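You operate a simulated robot arm through the tools that you are given. There is no shell and no other tool. Be economical: measure what you need, move in short steps, check, and stop when the job is done.

You are at the controls of a simulated robot arm. One attempt, no reset.

Task
Lay the wave drawing from drawer T29 on T23 and line up the blue roundel from T24 on it.
Fine: shut the drawer again; switch T23 on before lining up; other roundels, the other drawing and controls stay.
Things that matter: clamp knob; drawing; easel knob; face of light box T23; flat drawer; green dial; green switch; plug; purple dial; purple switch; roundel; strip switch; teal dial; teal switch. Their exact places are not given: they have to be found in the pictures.

It is judged by the outcome, as a careful person would: the job done as asked, and still so three seconds after it is handed in. It fails if anything else is knocked over, pushed out of place, dropped, spilled or broken.

Robot
A 7-joint arm with a two-finger gripper, on a carriage that runs on a rail from [-1.19, -0.016] to [1.19, 0.016] (x, y) and turns from -135 to 197 degrees about z. Base frame: it is fixed where the carriage stands at the start and does not move with it; the origin is on the floor, on the carriage's upright axis, x ahead of it, y to its left, z up. Readings come in m, degrees, newtons and seconds.
Its first joint turns from -149.0 to 149.0 degrees. Places, roughly: clamp knob [1.5, 1.5, 0.9]; drawing [1.25, 1, 0.5]; easel knob [1.7, 1.7, 0.9]; face of light box T23 [1.1, 0.9, 0.9]; flat drawer [1.1, 0.9, 0.6]; green dial [0.9, 0.8, 0.9]; green switch [0.9, 0.7, 0.9]; plug [1.75, 1.25, 1]; purple dial [1.8, 0.8, 0.9]; purple switch [1.8, 0.7, 0.9]; roundel [1.5, 0.75, 0.5]; strip switch [1.7, 1.1, 0.9]; teal dial [1.1, 1.3, 0.9]; teal switch [1.1, 1.4, 0.9]; white dial [1.6, 1.3, 0.9]; white switch [1.6, 1.4, 0.9]. Payload 2.45 kg.
Tool frame: the origin (TCP) lies between the finger pads and is the grasp point; the fingertips stand 0.026 m ahead of it; z points along the fingers, y is the line along which they close. Largest opening 0.096 m; the body of the gripper starts 0.069 m behind the TCP.
Orientation is that of the tool frame in the base frame, as [roll, pitch, yaw] about the fixed x, y, z axes, in that order (R = Rz(yaw) Ry(pitch) Rx(roll)). With the fingers straight down and closing along the base's y, the tool's x points along the base's -x, its y along +y and its z along -z.

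Tools
- The arm moves only by the tool drive_tool. Its argument "increments" is a list of rows, each a list of 7 numbers: the shift along the tool's x, y, z in units of 40 mm (1.0 is 40 mm), then the turn, a rotation vector about the tool's x, y, z in units of 6 degrees (1.0 is 6 degrees), then the gripper command, from -1 (fully open) to 1 (shut), values between in proportion. In form: [[tx, ty, tz, ax, ay, az, hand], ...]. A call has 1 to 20 rows; each row shifts and turns the commanded pose from where the row before left it, along the tool's axes as they then stand. A call with a number of a shift or a turn outside -1 to 1 is refused whole. Each row takes 0.2 s and may step no farther than 0.05 m and 8.6 degrees from the row before; otherwise, or with a gripper value out of range, the whole call is refused. A pose out of reach is approached as far as the arm can. The call stops where the force on the tool passes 40 N (or 10 N more than at its start, if that is more) or the arm is blocked; 0.2 s more then pass. The fingers move at their own pace and stop on an object; they squeeze with about 26 N. The grip force told is the motor's: it shows also when the fingers shut on nothing. Time passes only in rows, and 0.2 s behind the last, so rows that do not move let the fingers close. The reply holds the time, the measured pose of the TCP, the force on the tool along the base axes, the opening and the grip force, in the units named above and with some noise, with the torque about the TCP (base axes, N m) and any sound that the robot's microphone picked up.
- Cameras (640 x 400 px; columns grow to the right, rows downward): "scene" is now at [0.0335, 0.1997, 1.352]; the picture's right is [0.35, -0.94, 0.00], its down [-0.61, -0.23, -0.75] and it looks along [0.70, 0.27, -0.66] (base axes); focal length 248 px, centre (320, 200). "wrist" rides on the gripper at [0.082, 0.003, -0.098] in the tool frame; the picture's right is [-0.04, 1.00, 0.00], its down [-0.73, -0.03, -0.68] and it looks along [-0.68, -0.03, 0.73] (tool axes); focal length 256 px, centre (320, 200).
- capture(camera): a new picture of that camera. No time passes.
- lift_body(by): slides the trunk up (or, below 0, down) by that many m; the arm and the scene camera ride with it, the base frame stays. It gives what a move gives, with no picture.
- steer(legs): drives the robot by 1 to 6 legs, each [ahead, left, turn to the left] in m, m and degrees, along the robot's own axes; the way and the turn of a leg run together, so that a leg with both is an arc; at most 1.5 m and 180 degrees a leg. The arm and the cameras ride along, it lands a little off, and it stops where it bumps. It keeps to its track: a leg is cut to what the track allows. It gives what a move gives.
- aim_head(pan, tilt): turns the head with the scene camera to pan (to the left, within 155 degrees either way) and tilt (down, from -29 to 69), counted from straight ahead of the robot. It gives what a move gives.
- locate(camera, pixels): for up to 12 pixels [column, row] of the newest picture of that camera ("zoom" is the newest enlarged one), the place [x, y, z] in the base frame of the surface seen there, good to about 0.003 m. No time passes.
- close_up(camera, box): a new picture of the part [left, top, right, bottom] of that camera's present view, enlarged. No time passes.
- sign_off(): hands the job in; it is judged then, once.

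Keep the steps short. Do not move on a guess: measure, check each grasp and each placing, and mend mistakes. In all there are 80 turns and 60 pictures (those below and enlarged ones count). Leave the gripper open and the arm clear of the work at the hand-in unless told otherwise, and finish with a single line.

The tools are called as name(argument=value, ...) on one line, values as JSON. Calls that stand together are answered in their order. drive_tool: Moves the arm, as the interface text tells. Its arguments: {"type":"object","properties":{"increments":{"type":"array"}},"required":["increments"]} The other tools are called the same way: lift_body (by) slides the trunk up or down; steer (legs) drives the base; aim_head (pan, tilt) turns the head that bears the scene camera; capture (camera) takes a picture; locate (camera, pixels) gives the place of the surface under pixels of a picture; close_up (camera, box) takes an enlarged picture of a part of a camera's view; sign_off () hands the job in.

At the start:

```text
t: 0.0
tool_pos: [0.4547, 0.4582, 0.7221]
orientation: [-180.0, 0.0, -179.9]
force: [0.1, 0.2, 0.0]
moment: [0.02, 0.0, 0.0]
grip_width: 0.0958
grip_force: 0.0
trunk travel left (down, up): [-0.35, 0.36]
robot x, y, heading: [0.0007, -0.0023, 0.1]
head pan, tilt: [20.8, 41.1]
```

scene: 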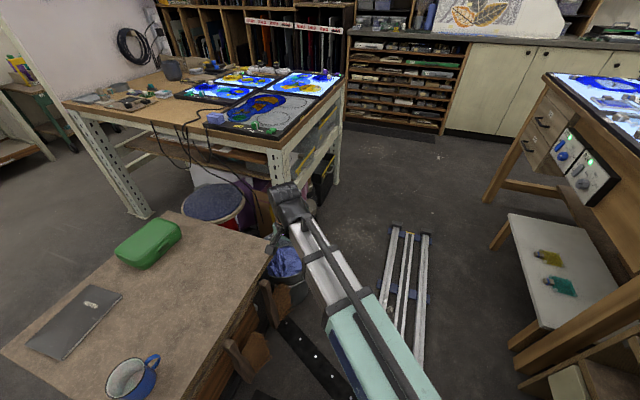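
wrist: 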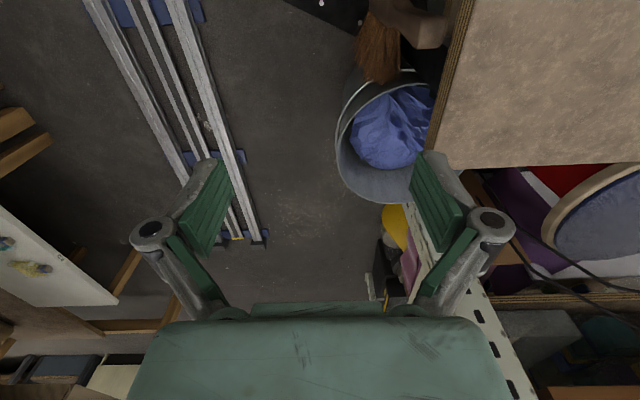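

The table with light boxes is ahead left, and another bench stands to the right. I'll enlarge the light box table and the right side first.

close_up(camera="scene", box=[60, 50, 350, 220])

close_up(camera="scene", box=[480, 60, 640, 360])

```text
2.21 times, centred on (205, 135) of scene
```

zoom: 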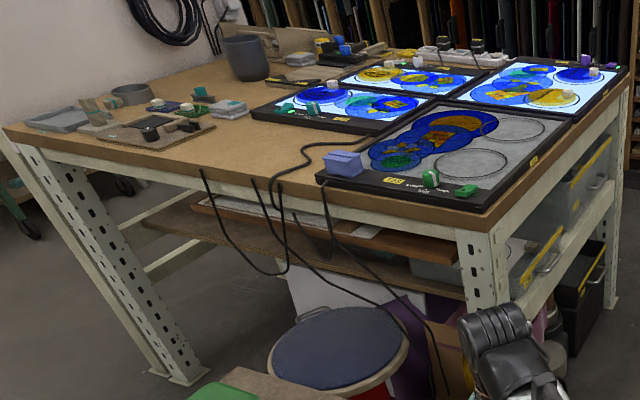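

```text
1.33 times, centred on (560, 210) of scene
```

zoom: 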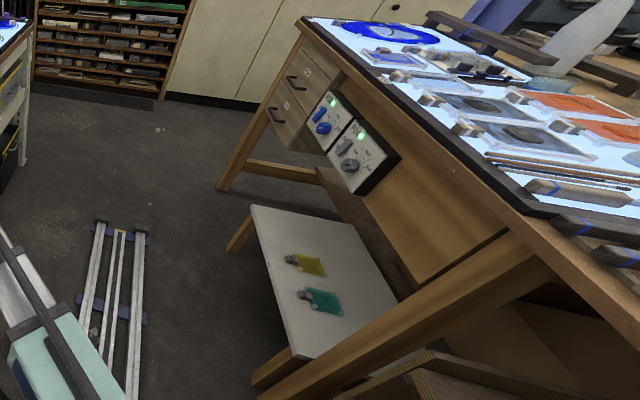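

Next I'll enlarge the near corner and the shelf under the table for labels and handles.

close_up(camera="scene", box=[190, 60, 350, 160])

close_up(camera="scene", box=[250, 90, 350, 200])

close_up(camera="scene", box=[120, 110, 280, 210])

```text
4.00 times, centred on (270, 110) of scene
```

zoom: 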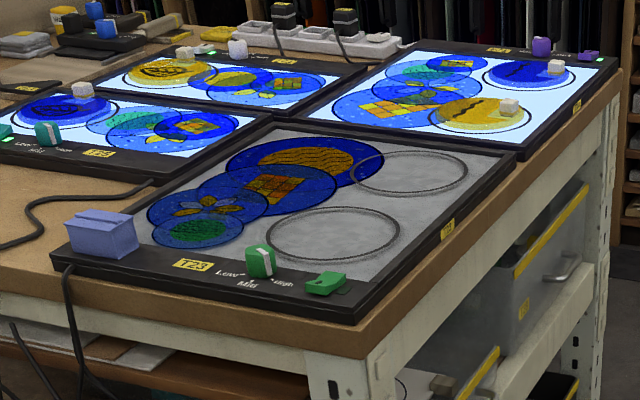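

```text
3.64 times, centred on (300, 145) of scene
```

zoom: 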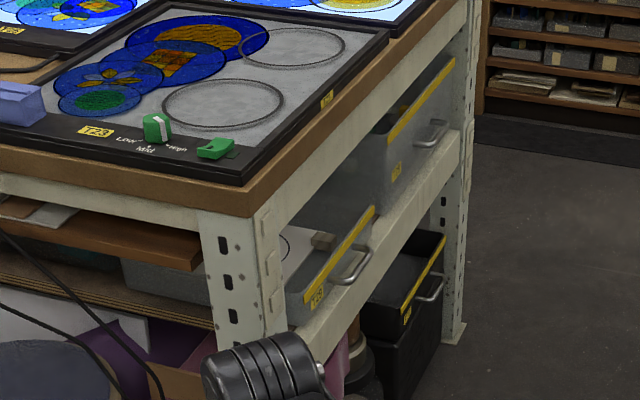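

```text
4.00 times, centred on (200, 160) of scene
```

zoom: 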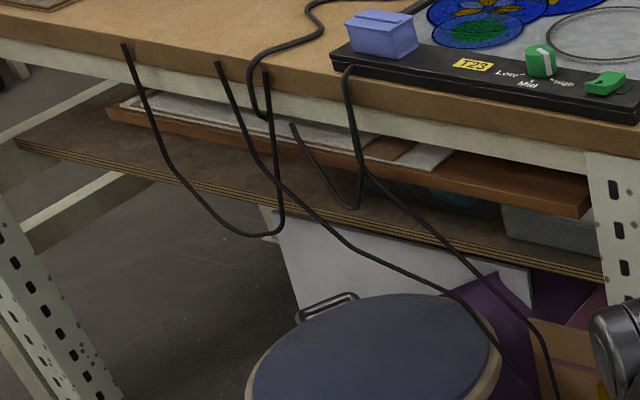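

I'll measure key points on the scene view before going closer.

locate(camera="zoom", pixels=[[110, 112], [582, 205], [400, 165], [345, 55], [628, 125], [535, 65], [605, 85], [20, 145], [595, 270], [300, 310], [350, 297], [480, 66]])

capture(camera="scene")

locate(camera="scene", pixels=[[330, 162], [345, 160], [350, 165], [365, 127], [340, 72], [277, 137], [306, 110]])

```text
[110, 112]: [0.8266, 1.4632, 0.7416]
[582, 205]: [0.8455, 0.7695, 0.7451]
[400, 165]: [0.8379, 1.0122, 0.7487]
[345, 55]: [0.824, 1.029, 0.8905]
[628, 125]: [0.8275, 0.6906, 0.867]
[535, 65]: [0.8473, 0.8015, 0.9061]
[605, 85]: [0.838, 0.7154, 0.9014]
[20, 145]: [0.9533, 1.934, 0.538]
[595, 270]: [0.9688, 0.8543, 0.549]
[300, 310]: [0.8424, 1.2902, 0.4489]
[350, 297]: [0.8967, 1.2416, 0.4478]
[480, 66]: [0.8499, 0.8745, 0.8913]
```

```text
52 pictures are left
```

scene: 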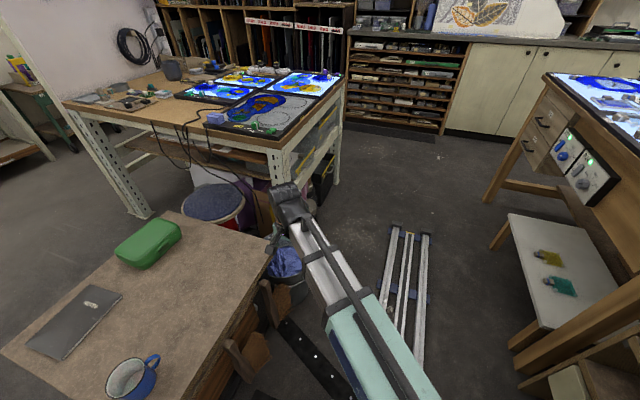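

```text
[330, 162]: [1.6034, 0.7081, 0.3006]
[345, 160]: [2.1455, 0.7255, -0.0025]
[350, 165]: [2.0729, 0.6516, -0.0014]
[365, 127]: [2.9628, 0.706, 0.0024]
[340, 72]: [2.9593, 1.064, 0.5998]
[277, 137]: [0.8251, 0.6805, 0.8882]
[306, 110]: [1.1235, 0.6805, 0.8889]
```

The table's right side (y≈0.68) faces the rail and holds the pull-out bins with yellow labels. I'll drive ahead along the rail and turn the head left to look at it.

steer(legs=[[0.9, 0, 0]])

aim_head(pan=75, tilt=40)

capture(camera="scene")

```text
t: 4.7
tool_pos: [1.3349, 0.4706, 0.7235]
orientation: [-180.0, 0.0, -179.9]
force: [0.2, -0.5, 0.4]
moment: [0.0, 0.02, 0.03]
grip_width: 0.0961
grip_force: 0.1
trunk travel left (down, up): [-0.35, 0.36]
robot x, y, heading: [0.8823, 0.0152, 0.1]
head pan, tilt: [20.8, 41.1]
```

```text
t: 5.9
tool_pos: [1.3356, 0.4694, 0.7227]
orientation: [-179.9, -0.1, -179.9]
force: [0.5, 0.6, 0.3]
moment: [0.02, 0.0, -0.01]
grip_width: 0.0959
grip_force: 0.1
trunk travel left (down, up): [-0.35, 0.36]
robot x, y, heading: [0.8765, 0.0127, 0.1]
head pan, tilt: [75.0, 40.0]
```

```text
51 pictures are left
```

scene: 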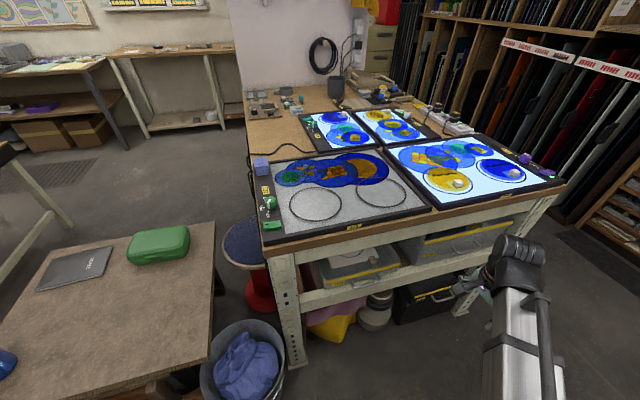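

I'll enlarge the light boxes and the open shelves with the bins.

close_up(camera="scene", box=[240, 130, 570, 250])

close_up(camera="scene", box=[290, 205, 530, 335])

```text
1.94 times, centred on (405, 190) of scene
```

zoom: 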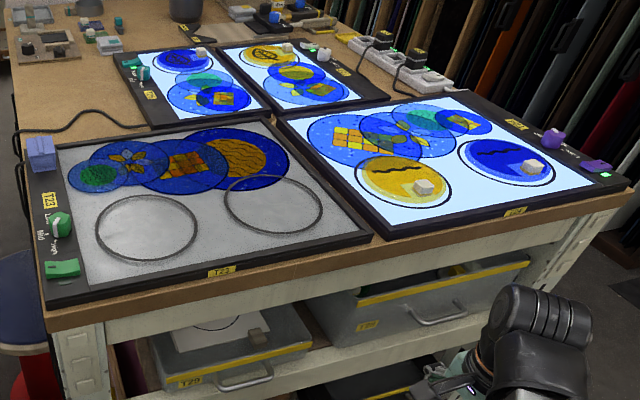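

```text
2.67 times, centred on (410, 270) of scene
```

zoom: 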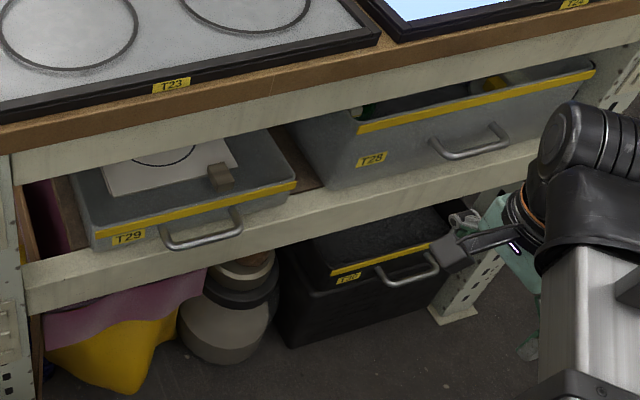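

T29 is the shallow drawer at left and it holds sheets with a grip block. T24 is the right-hand lit box, with the blue roundel on its right ring. I'll measure these.

locate(camera="zoom", pixels=[[90, 248], [297, 185], [165, 245], [240, 228], [205, 240], [220, 170], [220, 180], [110, 190], [235, 160], [75, 180], [270, 135], [290, 200]])

close_up(camera="scene", box=[250, 130, 570, 245])

locate(camera="zoom", pixels=[[43, 222], [44, 270], [22, 153], [130, 230], [270, 210], [520, 170], [535, 168], [460, 155], [560, 187], [405, 188], [550, 140], [590, 165]])

```text
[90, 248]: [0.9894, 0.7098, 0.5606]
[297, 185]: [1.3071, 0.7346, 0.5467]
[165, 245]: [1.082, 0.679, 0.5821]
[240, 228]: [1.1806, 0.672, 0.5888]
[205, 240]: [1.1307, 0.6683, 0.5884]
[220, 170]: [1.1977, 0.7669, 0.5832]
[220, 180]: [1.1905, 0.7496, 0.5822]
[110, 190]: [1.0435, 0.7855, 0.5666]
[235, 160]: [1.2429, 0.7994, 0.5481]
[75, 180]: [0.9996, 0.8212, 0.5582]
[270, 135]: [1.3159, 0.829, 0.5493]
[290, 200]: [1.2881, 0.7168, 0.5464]
```

```text
2.00 times, centred on (410, 188) of scene
```

zoom: 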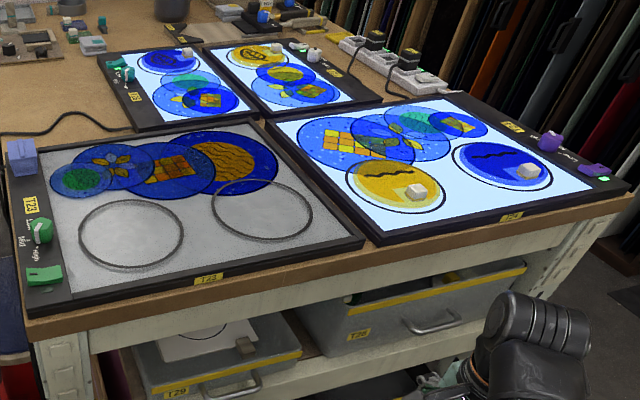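

```text
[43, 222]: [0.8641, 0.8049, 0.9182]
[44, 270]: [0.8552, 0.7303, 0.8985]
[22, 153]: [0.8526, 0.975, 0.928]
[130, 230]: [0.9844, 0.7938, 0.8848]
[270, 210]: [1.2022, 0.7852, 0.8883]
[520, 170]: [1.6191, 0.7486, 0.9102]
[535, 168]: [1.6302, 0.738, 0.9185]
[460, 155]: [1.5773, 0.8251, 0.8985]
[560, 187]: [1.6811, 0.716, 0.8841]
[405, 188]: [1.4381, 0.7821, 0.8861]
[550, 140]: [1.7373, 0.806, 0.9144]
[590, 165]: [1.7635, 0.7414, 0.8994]
```

T23 face height is about z 0.885, its switch is at (0.855, 0.730) and the dial at (0.864, 0.805). The T29 handle is at (1.13, 0.668, 0.588), with the grip block at (1.195, 0.76). I'll bring the arm in front of the robot before turning toward the table.

drive_tool(increments=[[-0.2, -0.97, 0, 0, 0, 0, -1], [-0.2, -0.97, 0, 0, 0, 0, -1], [-0.2, -0.97, 0, 0, 0, 0, -1], [-0.2, -0.97, 0, 0, 0, 0, -1], [-0.2, -0.97, 0, 0, 0, 0, -1], [-0.2, -0.97, 0, 0, 0, 0, -1], [-0.2, -0.97, 0, 0, 0, 0, -1], [-0.2, -0.97, 0, 0, 0, 0, -1], [-0.2, -0.97, 0, 0, 0, 0, -1], [-0.2, -0.97, 0, 0, 0, 0, -1], [-0.2, -0.97, 0, 0, 0, 0, -1], [-0.2, -0.97, 0, 0, 0, 0, -1]])

capture(camera="wrist")

```text
t: 8.5
tool_pos: [1.4313, 0.0078, 0.7235]
orientation: [-180.0, 0.0, -179.9]
force: [0.1, 0.4, 0.8]
moment: [0.0, -0.03, -0.01]
grip_width: 0.096
grip_force: 0.0
trunk travel left (down, up): [-0.35, 0.36]
robot x, y, heading: [0.8787, 0.0137, 0.3]
head pan, tilt: [75.0, 40.0]
```

```text
47 pictures are left
```

wrist: 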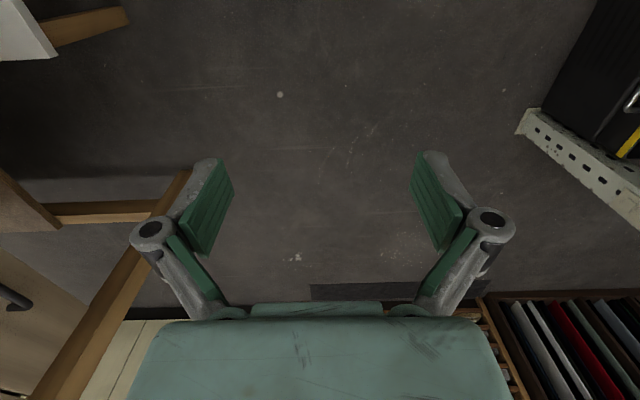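

Clear. Next I'll drive ahead 0.25 m, turn left 90° and look.

steer(legs=[[0.25, 0, 0], [0, 0, 90]])

aim_head(pan=0, tilt=45)

capture(camera="scene")

capture(camera="wrist")

```text
t: 14.1
tool_pos: [1.1403, 0.5641, 0.7249]
orientation: [180.0, 0.0, -90.5]
force: [-0.2, 1.4, 0.5]
moment: [0.01, -0.01, -0.04]
grip_width: 0.0958
grip_force: 0.0
trunk travel left (down, up): [-0.35, 0.36]
robot x, y, heading: [1.134, 0.0149, 89.9]
head pan, tilt: [75.0, 40.0]
```

```text
t: 15.6
tool_pos: [1.1412, 0.5668, 0.7239]
orientation: [-180.0, 0.0, -90.5]
force: [0.6, 0.1, 0.0]
moment: [0.02, -0.03, -0.03]
grip_width: 0.0957
grip_force: 0.1
trunk travel left (down, up): [-0.35, 0.36]
robot x, y, heading: [1.1325, 0.0153, 89.9]
head pan, tilt: [0.0, 45.0]
```

```text
46 pictures are left
```

scene: 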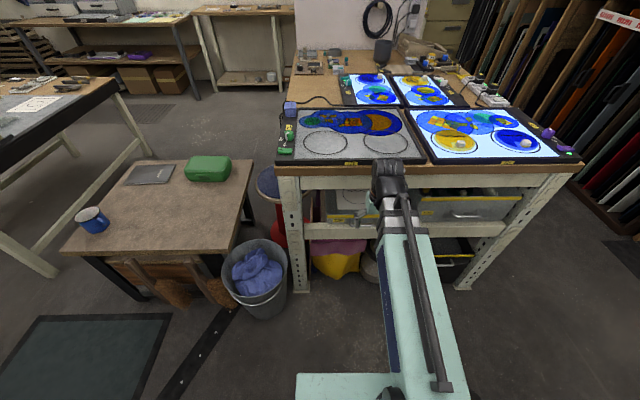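

```text
45 pictures are left
```

wrist: 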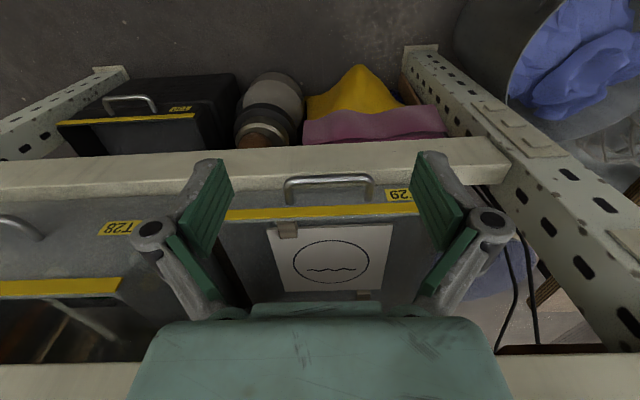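

The wrist camera already sees a drawing with a circle and a wave line in T29, with a block at its corner. I'll enlarge it.

close_up(camera="wrist", box=[210, 165, 430, 305])

locate(camera="zoom", pixels=[[226, 185], [225, 205], [166, 193], [524, 167], [500, 365], [230, 360], [448, 375], [355, 45], [345, 130], [255, 300], [410, 295], [345, 285]])

```text
2.86 times, centred on (320, 235) of wrist
```

zoom: 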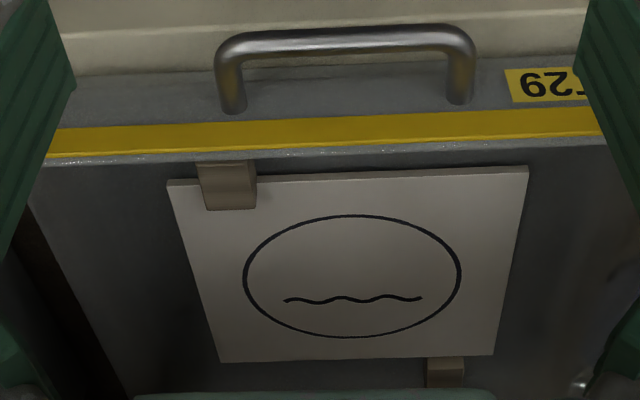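

```text
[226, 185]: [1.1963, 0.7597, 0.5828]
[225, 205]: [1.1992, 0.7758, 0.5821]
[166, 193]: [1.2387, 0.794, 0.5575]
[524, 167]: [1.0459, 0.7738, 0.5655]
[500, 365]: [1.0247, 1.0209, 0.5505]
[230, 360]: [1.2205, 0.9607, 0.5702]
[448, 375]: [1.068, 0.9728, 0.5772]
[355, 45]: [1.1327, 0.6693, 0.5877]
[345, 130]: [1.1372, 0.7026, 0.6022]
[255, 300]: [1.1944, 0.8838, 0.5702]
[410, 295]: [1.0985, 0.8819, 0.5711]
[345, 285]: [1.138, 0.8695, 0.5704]
```

The front sheet is the wave drawing, about 0.19 m square and centred near (1.138, 0.87). A second block farther back probably belongs to the other drawing. The handle bar is at about (1.133, 0.669, 0.585). I'll turn the gripper 90° so it closes across the bar, and begin tilting it away from the table edge.

drive_tool(increments=[[0, 0, 0, 0, 0, 1, -0.4], [0, 0, 0, 0, 0, 1, -0.4], [0, 0, 0, 0, 0, 1, -0.4], [0, 0, 0, 0, 0, 1, -0.4], [0, 0, 0, 0, 0, 1, -0.4], [0, 0, 0, 0, 0, 1, -0.4], [0, 0, 0, 0, 0, 1, -0.4], [0, 0, 0, 0, 0, 1, -0.4], [0, 0, 0, 0, 0, 1, -0.4], [0, 0, 0, 0, 0, 1, -0.4], [0, 0, 0, 0, 0, 1, -0.4], [0, 0, 0, 0, 0, 1, -0.4], [0, 0, 0, 0, 0, 1, -0.4], [0, 0, 0, 0, 0, 1, -0.4], [0, 0, 0, 0, 0, 1, -0.4], [0, 0, 0, -1, 0, 0, -0.4], [0, 0, 0, -1, 0, 0, -0.4], [0, 0, 0, -1, 0, 0, -0.4], [0, 0, 0, -1, 0, 0, -0.4]])

```text
t: 19.6
tool_pos: [1.1412, 0.6122, 0.7345]
orientation: [156.0, 0.0, 179.6]
force: [0.0, -0.2, 0.3]
moment: [-0.01, -0.03, -0.01]
grip_width: 0.0672
grip_force: 0.1
out of reach, approached as far as the arm can: row 17, 18, 19
trunk travel left (down, up): [-0.35, 0.36]
robot x, y, heading: [1.1328, 0.0143, 89.4]
head pan, tilt: [0.0, 45.0]
```

The arm is too close in for more tilt here. I'll slide the carriage 0.33 m to −x to gain distance to the handle, then measure again.

steer(legs=[[0, 0.33, 0]])

```text
t: 21.8
tool_pos: [0.8112, 0.6086, 0.7344]
orientation: [156.1, 0.1, 179.7]
force: [0.4, 0.2, 0.5]
moment: [0.03, 0.01, 0.0]
grip_width: 0.0675
grip_force: 0.0
trunk travel left (down, up): [-0.35, 0.36]
robot x, y, heading: [0.8022, 0.0106, 89.8]
head pan, tilt: [0.0, 45.0]
```

I'll move +x to line up with the handle while finishing the tilt to about 45°.

drive_tool(increments=[[-1, 0, 0, -0.44, 0, 0, -0.4], [-1, 0, 0, -0.44, 0, 0, -0.4], [-1, 0, 0, -0.44, 0, 0, -0.4], [-1, 0, 0, -0.44, 0, 0, -0.4], [-1, 0, 0, -0.44, 0, 0, -0.4], [-1, 0, 0, -0.44, 0, 0, -0.4], [-1, 0, 0, -0.44, 0, 0, -0.4], [-1, 0, 0, -0.44, 0, 0, -0.4]])

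capture(camera="wrist")

```text
t: 23.6
tool_pos: [1.1318, 0.619, 0.7353]
orientation: [135.0, 0.1, 179.9]
force: [0.0, 0.4, -0.4]
moment: [-0.02, -0.04, 0.0]
grip_width: 0.0673
grip_force: 0.2
out of reach, approached as far as the arm can: row 1, 3
trunk travel left (down, up): [-0.35, 0.36]
robot x, y, heading: [0.7989, 0.0108, 89.8]
head pan, tilt: [0.0, 45.0]
```

```text
43 pictures are left
```

wrist: 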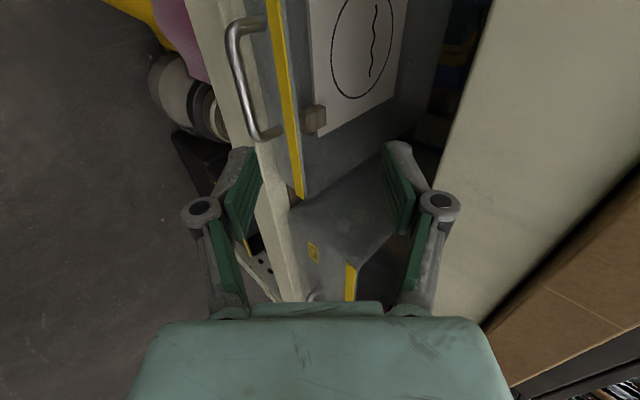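

The handle is visible. I'll measure bar, legs and drawer front from here.

locate(camera="wrist", pixels=[[233, 60], [238, 85], [245, 110], [270, 135], [262, 22], [262, 75], [275, 60], [285, 100], [313, 118], [255, 160]])

```text
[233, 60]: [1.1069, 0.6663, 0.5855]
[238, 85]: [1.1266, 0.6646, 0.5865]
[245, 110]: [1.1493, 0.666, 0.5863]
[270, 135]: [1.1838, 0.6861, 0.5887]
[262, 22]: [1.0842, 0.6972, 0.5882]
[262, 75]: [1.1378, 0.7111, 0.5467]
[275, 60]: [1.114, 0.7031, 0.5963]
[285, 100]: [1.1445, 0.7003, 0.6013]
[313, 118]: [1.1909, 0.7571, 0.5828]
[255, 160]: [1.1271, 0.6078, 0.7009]
```

The bar centre is at about (1.133, 0.668, 0.581). I'll slide onto the approach line with a 36 mm opening, then advance so the bar sits between the fingers.

drive_tool(increments=[[0, -0.92, 0, 0, 0, 0, 0.25], [0, -0.92, 0, 0, 0, 0, 0.25], [0, 0, 0.8, 0, 0, 0, 0.25], [0, 0, 0.8, 0, 0, 0, 0.25], [0, 0, 0.8, 0, 0, 0, 0.25], [0, 0, 0.85, 0, 0, 0, 0.25], [0, 0, 0, 0, 0, 0, 0.25]])

capture(camera="wrist")

```text
t: 25.2
tool_pos: [1.1329, 0.6576, 0.5926]
orientation: [134.9, 0.0, 179.8]
force: [0.2, -0.6, 0.1]
moment: [0.02, 0.02, 0.01]
grip_width: 0.0359
grip_force: 0.1
trunk travel left (down, up): [-0.35, 0.36]
robot x, y, heading: [0.807, 0.0091, 90.2]
head pan, tilt: [0.0, 45.0]
```

```text
42 pictures are left
```

wrist: 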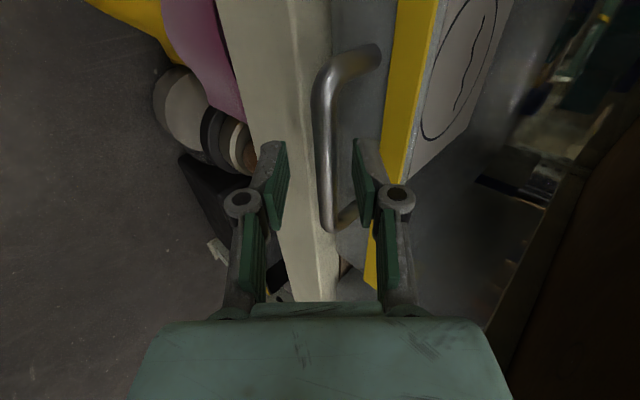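

The bar sits between the fingers, so I'll close on it.

drive_tool(increments=[[0, 0, 0.1, 0, 0, 0, 0.25], [0, 0, 0, 0, 0, 0, 1], [0, 0, 0, 0, 0, 0, 1], [0, 0, 0, 0, 0, 0, 1]])

```text
t: 26.2
tool_pos: [1.1333, 0.6603, 0.5934]
orientation: [134.7, 0.1, 179.8]
force: [2.0, 2.3, 24.6]
moment: [0.29, -1.03, 0.35]
grip_width: 0.0113
grip_force: 37.7
trunk travel left (down, up): [-0.35, 0.36]
robot x, y, heading: [0.8039, 0.0093, 89.9]
head pan, tilt: [0.0, 45.0]
```

Gripped (11 mm). I'll relieve the vertical load slightly and start pulling toward −y.

drive_tool(increments=[[0, 0.05, -0.05, 0, 0, 0, 1], [0, -0.35, -0.35, 0, 0, 0, 1], [0, -0.35, -0.35, 0, 0, 0, 1], [0, -0.35, -0.35, 0, 0, 0, 1]])

```text
t: 27.2
tool_pos: [1.1337, 0.5994, 0.5929]
orientation: [135.0, 0.1, 179.7]
force: [15.6, -1.6, 5.8]
moment: [0.01, -0.66, 0.63]
grip_width: 0.0113
grip_force: 38.3
trunk travel left (down, up): [-0.35, 0.36]
robot x, y, heading: [0.8056, 0.0116, 89.7]
head pan, tilt: [0.0, 45.0]
```

The drawer is sliding. I'll keep pulling while easing the tilt upright to stay in reach.

drive_tool(increments=[[0, -0.53, -0.53, 1, 0, 0, 1], [0, -0.583, -0.472, 1, 0, 0, 1], [0, -0.63, -0.41, 1, 0, 0, 1], [0, -0.668, -0.34, 1, 0, 0, 1]])

```text
t: 28.2
tool_pos: [1.1325, 0.4824, 0.5917]
orientation: [158.9, 0.2, 179.7]
force: [19.2, -1.5, 20.0]
moment: [0.07, -0.81, 0.69]
grip_width: 0.0118
grip_force: 38.4
trunk travel left (down, up): [-0.35, 0.36]
robot x, y, heading: [0.8022, 0.0122, 89.8]
head pan, tilt: [0.0, 45.0]
```

drive_tool(increments=[[0.05, 0.018, -0.047, 0, 0, 0, 1], [0, -0.58, -0.22, 0.5, 0, 0, 1], [0, -0.58, -0.22, 0.5, 0, 0, 1]])

capture(camera="scene")

capture(camera="wrist")

```text
t: 29.0
tool_pos: [1.1326, 0.4394, 0.5928]
orientation: [165.3, -0.6, 180.0]
force: [-16.2, -1.9, -21.7]
moment: [0.0, -0.52, 0.79]
grip_width: 0.0115
grip_force: 38.9
out of reach, approached as far as the arm can: row 3
trunk travel left (down, up): [-0.35, 0.36]
robot x, y, heading: [0.8052, 0.011, 89.8]
head pan, tilt: [0.0, 45.0]
```

```text
41 pictures are left
```

scene: 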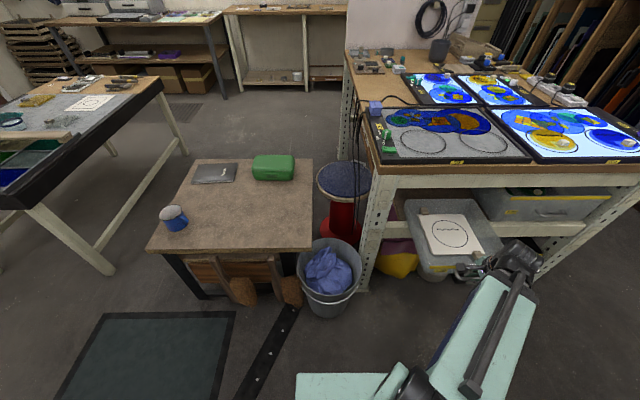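

```text
40 pictures are left
```

wrist: 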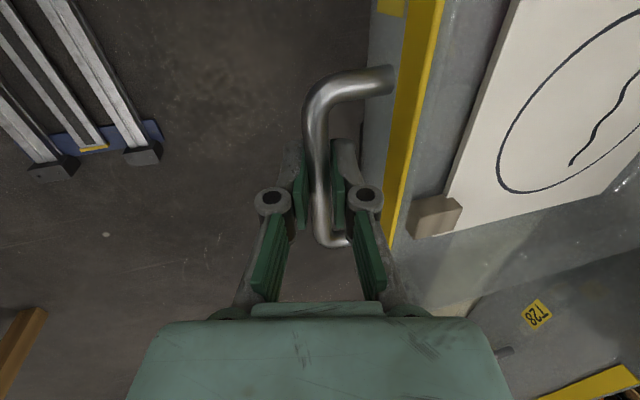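

The drawer is open by about 0.22 m and the wave drawing lies in it. I'll open slightly and withdraw upward.

drive_tool(increments=[[0, 0, 0, 0, 0, 0, 0.25], [0, 0, 0, 0, 0, 0, 0.25], [0, 0, -0.7, 0, 0, 0, 0.25], [0, 0, -0.8, 0, 0, 0, 0.25], [0, 0, -1, 0, 0, 0, 0.25], [0, 0, -1, 0.5, 0, 0, 0.0], [0, 0, 0, 1, 0, 0, 0.0], [0, 0, 0, 1, 0, 0, 0.0]])

close_up(camera="scene", box=[390, 180, 550, 290])

capture(camera="wrist")

```text
t: 30.8
tool_pos: [1.1486, 0.413, 0.7294]
orientation: [-179.9, 0.0, 179.8]
force: [-0.7, -0.3, 1.0]
moment: [-0.02, 0.02, 0.02]
grip_width: 0.0477
grip_force: 0.1
out of reach, approached as far as the arm can: row 3, 4
trunk travel left (down, up): [-0.35, 0.36]
robot x, y, heading: [0.8027, 0.0115, 89.7]
head pan, tilt: [0.0, 45.0]
```

```text
3.64 times, centred on (470, 235) of scene
```

zoom: 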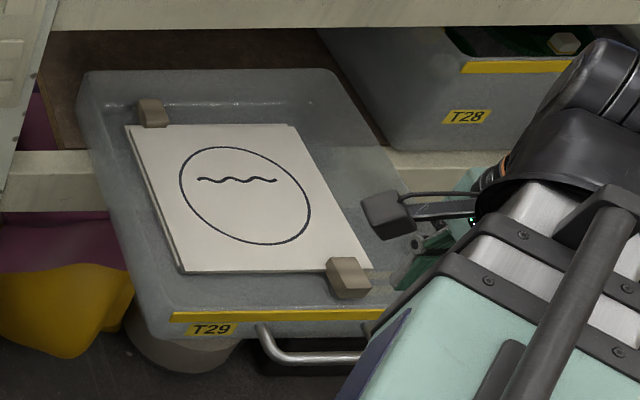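

```text
38 pictures are left
```

wrist: 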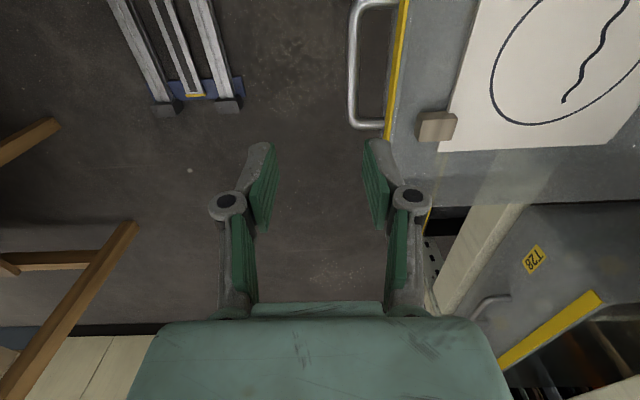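

Two sheets are stacked, each with a block. I need to know which block belongs to the top (wave) sheet, so I'll enlarge further.

close_up(camera="scene", box=[418, 200, 490, 260])

close_up(camera="wrist", box=[400, 60, 520, 160])

```text
6.67 times, centred on (454, 230) of scene
```

zoom: 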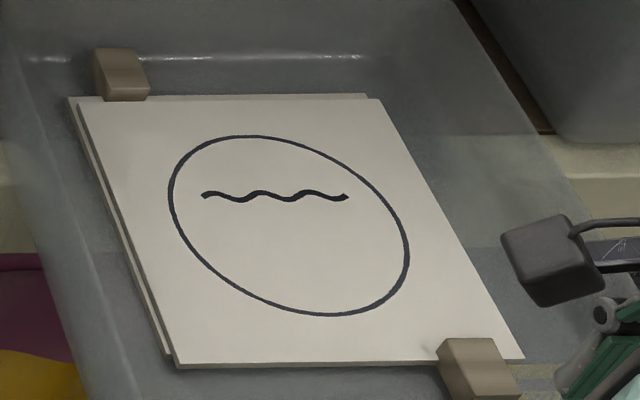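

```text
4.00 times, centred on (460, 110) of wrist
```

zoom: 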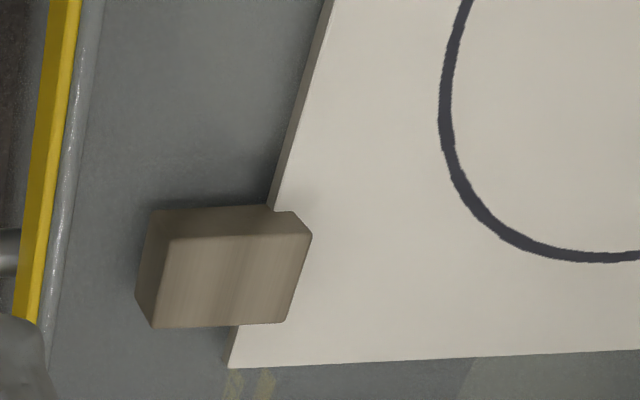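

The front block overlaps the top sheet, so it belongs to the wave drawing. The far block belongs to the lower sheet. I'll measure the front block, the sheet and the T23 area.

locate(camera="zoom", pixels=[[180, 245], [300, 240], [285, 313], [163, 318], [235, 280], [260, 345], [290, 180], [600, 355], [445, 120], [590, 259], [120, 280]])

close_up(camera="scene", box=[410, 200, 490, 260])

locate(camera="zoom", pixels=[[140, 108], [430, 110], [235, 353], [560, 348], [270, 135], [467, 240], [232, 195], [365, 305], [258, 196], [407, 199], [170, 80], [520, 358]])

```text
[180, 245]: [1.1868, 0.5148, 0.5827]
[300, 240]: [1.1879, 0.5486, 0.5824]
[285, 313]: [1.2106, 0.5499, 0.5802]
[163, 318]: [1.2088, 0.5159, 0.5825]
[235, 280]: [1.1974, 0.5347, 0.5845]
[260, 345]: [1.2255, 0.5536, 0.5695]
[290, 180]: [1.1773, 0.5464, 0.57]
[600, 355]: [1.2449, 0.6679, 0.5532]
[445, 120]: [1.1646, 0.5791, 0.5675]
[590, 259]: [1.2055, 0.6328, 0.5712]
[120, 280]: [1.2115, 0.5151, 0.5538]
```

```text
6.67 times, centred on (450, 230) of scene
```

zoom: 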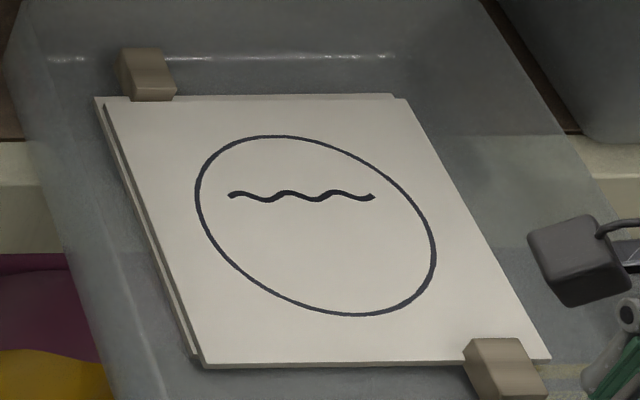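

```text
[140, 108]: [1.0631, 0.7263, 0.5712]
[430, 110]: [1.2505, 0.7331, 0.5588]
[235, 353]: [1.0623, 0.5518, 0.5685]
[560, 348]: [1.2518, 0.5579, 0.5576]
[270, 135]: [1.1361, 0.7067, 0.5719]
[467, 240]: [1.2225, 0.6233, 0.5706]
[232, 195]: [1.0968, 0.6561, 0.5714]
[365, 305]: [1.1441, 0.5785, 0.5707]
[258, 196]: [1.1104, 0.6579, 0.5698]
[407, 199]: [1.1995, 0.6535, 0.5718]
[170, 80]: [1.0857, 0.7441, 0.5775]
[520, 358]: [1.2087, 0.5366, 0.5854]
```

The block spans x 1.187–1.210 and y 0.514–0.550, with its top at z 0.583. The sheet is about 0.18 × 0.19 m. Before lifting, I'll map T23's free area from the scene camera.

close_up(camera="scene", box=[360, 90, 540, 175])

locate(camera="zoom", pixels=[[75, 68], [120, 230], [590, 230], [420, 75], [95, 60], [480, 140], [250, 145], [390, 50], [148, 178], [320, 185], [365, 180], [510, 180]])

```text
3.56 times, centred on (450, 132) of scene
```

zoom: 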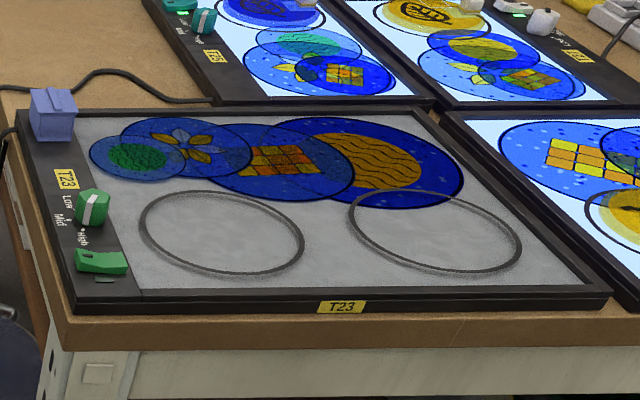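

```text
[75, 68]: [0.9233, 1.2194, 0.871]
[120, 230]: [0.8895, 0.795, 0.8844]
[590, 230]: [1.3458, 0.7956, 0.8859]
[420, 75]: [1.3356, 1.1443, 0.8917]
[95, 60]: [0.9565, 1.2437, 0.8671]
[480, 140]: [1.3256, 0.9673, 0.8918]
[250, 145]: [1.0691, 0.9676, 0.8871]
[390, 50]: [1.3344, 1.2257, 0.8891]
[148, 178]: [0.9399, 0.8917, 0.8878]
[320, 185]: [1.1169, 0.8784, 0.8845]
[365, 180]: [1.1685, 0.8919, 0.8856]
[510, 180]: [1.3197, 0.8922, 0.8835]
```

locate(camera="zoom", pixels=[[141, 222], [303, 240], [200, 191], [250, 276], [349, 210], [521, 250], [420, 192], [460, 273], [150, 290], [580, 285], [85, 120], [405, 112]])

```text
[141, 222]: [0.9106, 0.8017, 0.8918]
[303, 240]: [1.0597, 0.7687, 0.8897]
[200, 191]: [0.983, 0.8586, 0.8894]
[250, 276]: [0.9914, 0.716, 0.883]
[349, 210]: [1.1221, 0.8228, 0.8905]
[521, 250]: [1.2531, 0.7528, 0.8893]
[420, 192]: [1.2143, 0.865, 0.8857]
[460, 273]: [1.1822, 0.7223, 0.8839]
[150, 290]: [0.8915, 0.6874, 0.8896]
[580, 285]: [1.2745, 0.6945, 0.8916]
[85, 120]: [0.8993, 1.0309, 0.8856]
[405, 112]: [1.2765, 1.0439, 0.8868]
```

T23's face spans x 0.893–1.29 and y 0.69–1.04, and the printed discs and rings on it are flat. My target for the sheet centre is about (1.09, 0.835). I'll turn the gripper back 90° so it closes along x for the block.

drive_tool(increments=[[0, 0, 0, 0, 0, -1, 0], [0, 0, 0, 0, 0, -1, 0], [0, 0, 0, 0, 0, -1, 0], [0, 0, 0, 0, 0, -1, 0], [0, 0, 0, 0, 0, -1, 0], [0, 0, 0, 0, 0, -1, 0], [0, 0, 0, 0, 0, -1, 0], [0, 0, 0, 0, 0, -1, 0], [0, 0, 0, 0, 0, -1, 0], [0, 0, 0, 0, 0, -1, 0], [0, 0, 0, 0, 0, -1, 0], [0, 0, 0, 0, 0, -1, 0], [0, 0, 0, 0, 0, -1, 0], [0, 0, 0, 0, 0, -1, 0], [0, 0, 0, 0, 0, -1, 0], [-0.97, -0.41, 0, 0, 0, 0, 0], [-0.97, -0.41, 0, 0, 0, 0, 0], [-0.97, -0.41, 0, 0, 0, 0, 0]])

capture(camera="wrist")

```text
t: 34.6
tool_pos: [1.1972, 0.5272, 0.7289]
orientation: [180.0, 0.2, -90.2]
force: [-1.0, 0.2, -0.3]
moment: [0.07, 0.01, -0.03]
grip_width: 0.0482
grip_force: 0.1
trunk travel left (down, up): [-0.35, 0.36]
robot x, y, heading: [0.7985, 0.0083, 89.9]
head pan, tilt: [0.0, 45.0]
```

```text
33 pictures are left
```

wrist: 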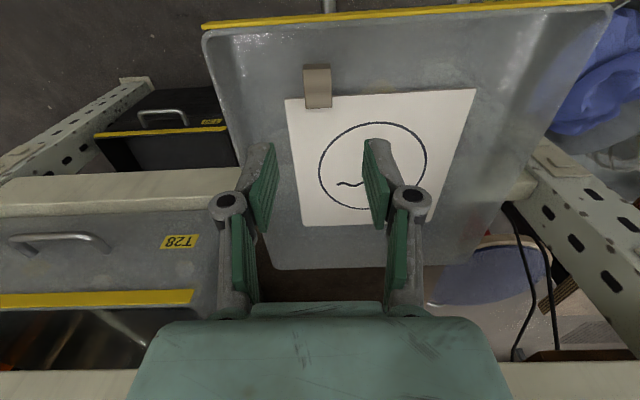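

I'm hovering over the block. I'll measure block corners, circle and wave once more before descending.

locate(camera="wrist", pixels=[[306, 72], [329, 72], [308, 104], [330, 104], [318, 88], [374, 123], [319, 172], [426, 162], [290, 100], [474, 91], [337, 185], [303, 223]])

```text
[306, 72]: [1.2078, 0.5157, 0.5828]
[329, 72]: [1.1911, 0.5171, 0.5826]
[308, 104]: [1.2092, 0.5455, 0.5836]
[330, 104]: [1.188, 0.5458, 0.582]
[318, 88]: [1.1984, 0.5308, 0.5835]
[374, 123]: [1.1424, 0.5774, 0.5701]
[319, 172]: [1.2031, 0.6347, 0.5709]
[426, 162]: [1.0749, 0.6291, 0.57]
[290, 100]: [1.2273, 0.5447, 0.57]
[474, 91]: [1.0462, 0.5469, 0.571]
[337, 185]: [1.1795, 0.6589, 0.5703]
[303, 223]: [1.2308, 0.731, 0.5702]
```

Block centre is (1.199, 0.531) and circle centre (1.139, 0.641). I'll descend to z 0.586 and close.

drive_tool(increments=[[-0.05, -0.04, 0.9, 0, 0, 0, 0], [0, 0, 0.9, 0, 0, 0, 0], [0, 0, 0.9, 0, 0, 0, 0], [0, 0, 0.87, 0, 0, 0, 0], [0, 0, 0, 0, 0, 0, 0]])

capture(camera="wrist")

```text
t: 35.8
tool_pos: [1.1997, 0.5297, 0.5851]
orientation: [-180.0, 0.1, -90.3]
force: [-0.2, -0.3, -1.0]
moment: [0.0, -0.01, 0.03]
grip_width: 0.0479
grip_force: 0.1
trunk travel left (down, up): [-0.35, 0.36]
robot x, y, heading: [0.8, 0.0108, 89.8]
head pan, tilt: [0.0, 45.0]
```

```text
32 pictures are left
```

wrist: 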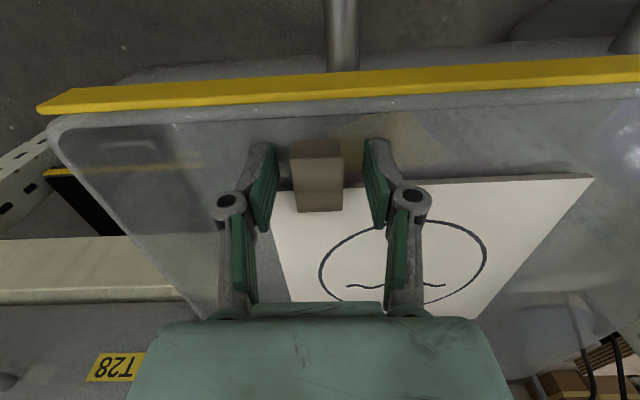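

The block is centred between the fingers. I'll close, then lift a little.

drive_tool(increments=[[0, 0, 0, 0, 0, 0, 1], [0, 0, 0, 0, 0, 0, 1], [0, 0, 0, 0, 0, 0, 1], [0, 0, -0.3, 0, 0, 0, 1], [0, 0, -0.3, 0, 0, 0, 1], [0, 0, -0.4, 0, 0, 0, 1]])

capture(camera="wrist")

```text
t: 37.2
tool_pos: [1.1992, 0.5307, 0.627]
orientation: [179.9, 0.0, -90.3]
force: [0.1, -0.7, -1.2]
moment: [-0.09, -0.06, -0.04]
grip_width: 0.025
grip_force: 26.4
trunk travel left (down, up): [-0.35, 0.36]
robot x, y, heading: [0.8054, 0.0079, 89.7]
head pan, tilt: [0.0, 45.0]
```

```text
31 pictures are left
```

wrist: 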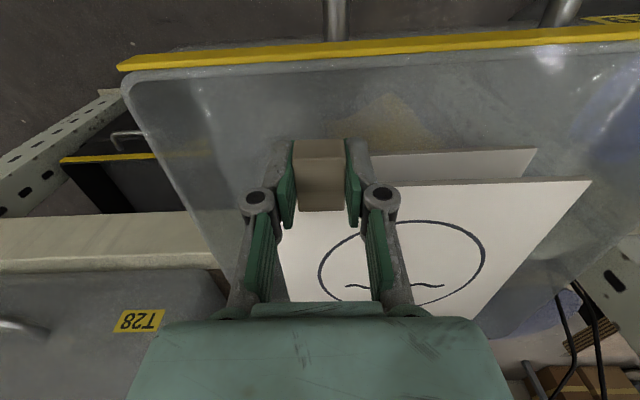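

The wave sheet came up and the other drawing stays. I'll raise it over the drawer lip, back out toward −y, then up above the table.

drive_tool(increments=[[0, 0, -0.9, 0, 0, 0, 1], [0.85, 0, 0, 0, 0, 0, 1], [0.85, 0, 0, 0, 0, 0, 1], [0.85, 0, 0, 0, 0, 0, 1], [0, 0, -0.9, 0, 0, 0, 1], [0, 0, -0.9, 0, 0, 0, 1], [0, 0, -0.9, 0, 0, 0, 1], [0, 0, -0.9, 0, 0, 0, 1], [0, 0, -0.9, 0, 0, 0, 1], [0, 0, -0.9, 0, 0, 0, 1], [0, 0, -0.9, 0, 0, 0, 1], [0, 0, -0.9, 0, 0, 0, 1], [0, 0, -0.9, 0, 0, 0, 1]])

capture(camera="scene")

```text
t: 40.0
tool_pos: [1.2275, 0.4538, 0.9123]
orientation: [-179.2, 0.7, -90.2]
force: [-0.2, 0.7, -1.3]
moment: [-0.06, -0.09, 0.0]
grip_width: 0.0249
grip_force: 25.6
out of reach, approached as far as the arm can: row 11, 12, 13
trunk travel left (down, up): [-0.35, 0.36]
robot x, y, heading: [0.8039, 0.0092, 89.7]
head pan, tilt: [0.0, 45.0]
```

```text
30 pictures are left
```

scene: 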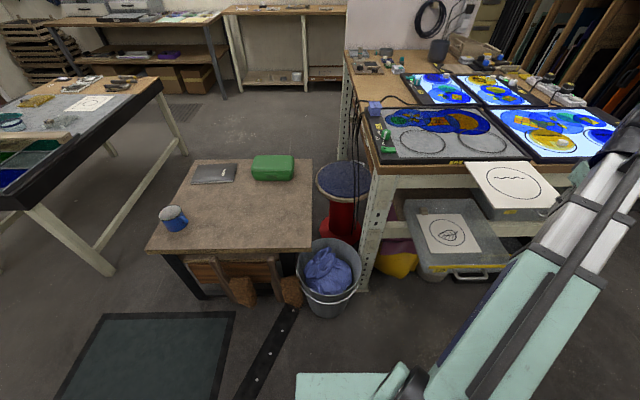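

The leaf drawing is left in the drawer. The arm is at its height limit, so I'll raise the trunk.

lift_body(by=0.14)

```text
t: 41.6
tool_pos: [1.226, 0.4544, 1.0521]
orientation: [-179.2, 0.8, -90.2]
force: [-0.3, 0.2, -1.0]
moment: [-0.11, -0.08, 0.03]
grip_width: 0.025
grip_force: 25.7
trunk travel left (down, up): [-0.49, 0.22]
robot x, y, heading: [0.8014, 0.0123, 89.5]
head pan, tilt: [0.0, 45.0]
```

I'll carry the sheet over T23, putting the circle centre at about (1.09, 0.845), then lower to a hover.

drive_tool(increments=[[-1, 0.27, 0, 0, 0, 0, 1], [-1, 0.27, 0, 0, 0, 0, 1], [-1, 0.27, 0, 0, 0, 0, 1], [-1, 0.27, 0, 0, 0, 0, 1], [-1, 0.27, 0, 0, 0, 0, 1], [-1, 0.27, 0, 0, 0, 0, 1], [-1, 0.27, 0, 0, 0, 0, 1], [0, 0, 0.8, 0, 0, 0, 1], [0, 0, 0.8, 0, 0, 0, 1], [0, 0, 0.8, 0, 0, 0, 1]])

capture(camera="wrist")

close_up(camera="scene", box=[340, 110, 600, 280])

```text
t: 43.9
tool_pos: [1.1551, 0.7352, 0.9596]
orientation: [-179.1, 0.7, -90.2]
force: [-0.4, -0.2, -1.4]
moment: [-0.07, -0.05, 0.01]
grip_width: 0.0249
grip_force: 25.5
trunk travel left (down, up): [-0.49, 0.22]
robot x, y, heading: [0.8027, 0.0104, 89.7]
head pan, tilt: [0.0, 45.0]
```

```text
29 pictures are left
```

wrist: 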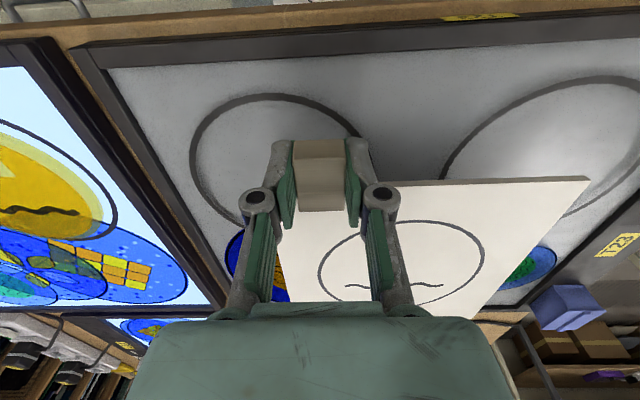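

```text
2.35 times, centred on (470, 195) of scene
```

zoom: 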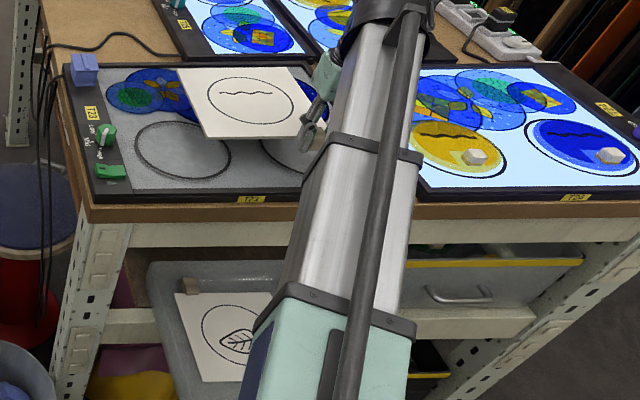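

The sheet hovers level over T23. I'll lower it gently.

drive_tool(increments=[[0, 0, 0.5, 0, 0, 0, 1], [0, 0, 0.4, 0, 0, 0, 1], [0, 0, 0.2, 0, 0, 0, 1], [0, 0, 0.1, 0, 0, 0, 1]])

capture(camera="wrist")

```text
t: 44.8
tool_pos: [1.1543, 0.7366, 0.9192]
orientation: [-179.0, 1.3, -90.1]
force: [-3.1, -3.4, 20.4]
moment: [-0.43, 0.37, 0.03]
grip_width: 0.025
grip_force: 26.3
trunk travel left (down, up): [-0.49, 0.22]
robot x, y, heading: [0.8005, 0.0121, 89.8]
head pan, tilt: [0.0, 45.0]
stopped in row 4: the force on the tool passed its limit at 46 N (the readings are from after the stop); the commanded pose is now the measured one
```

```text
27 pictures are left
```

wrist: 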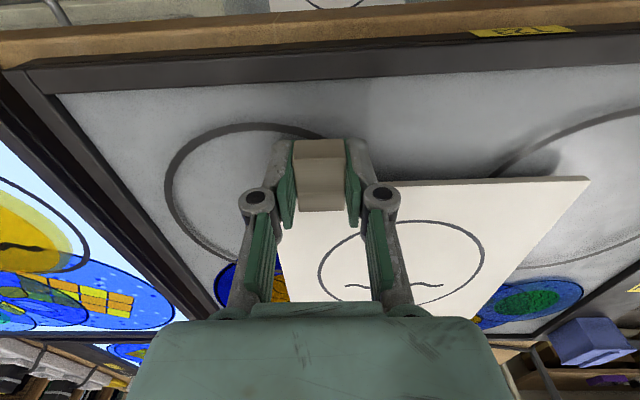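

It made contact at z ≈ 0.917. I'll ease the pressure, open, and rise.

drive_tool(increments=[[0, 0, -0.04, 0, 0, 0, 1], [0, 0, 0, 0, 0, 0, 0.6], [0, 0, 0, 0, 0, 0, 0.2], [0, 0, 0, 0, 0, 0, 0], [0, 0, -0.5, 0, 0, 0, 0], [0, 0, -1, 0, 0, 0, 0], [0, 0, -1, 0, 0, 0, 0]])

capture(camera="wrist")

locate(camera="wrist", pixels=[[290, 100], [470, 90], [320, 170], [425, 160], [318, 88], [303, 220]])

```text
t: 46.4
tool_pos: [1.1522, 0.735, 1.0158]
orientation: [-179.0, 1.2, -90.2]
force: [0.0, -0.1, 0.1]
moment: [0.0, 0.02, -0.01]
grip_width: 0.0482
grip_force: 0.0
trunk travel left (down, up): [-0.49, 0.22]
robot x, y, heading: [0.8057, 0.0089, 89.9]
head pan, tilt: [0.0, 45.0]
```

```text
26 pictures are left
```

wrist: 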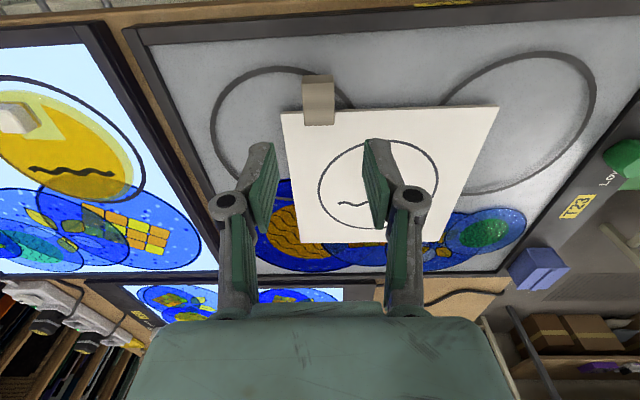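

```text
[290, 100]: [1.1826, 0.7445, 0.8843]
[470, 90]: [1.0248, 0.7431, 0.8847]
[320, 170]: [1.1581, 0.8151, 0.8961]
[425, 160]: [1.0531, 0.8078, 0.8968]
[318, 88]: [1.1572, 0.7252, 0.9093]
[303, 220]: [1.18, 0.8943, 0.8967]
```

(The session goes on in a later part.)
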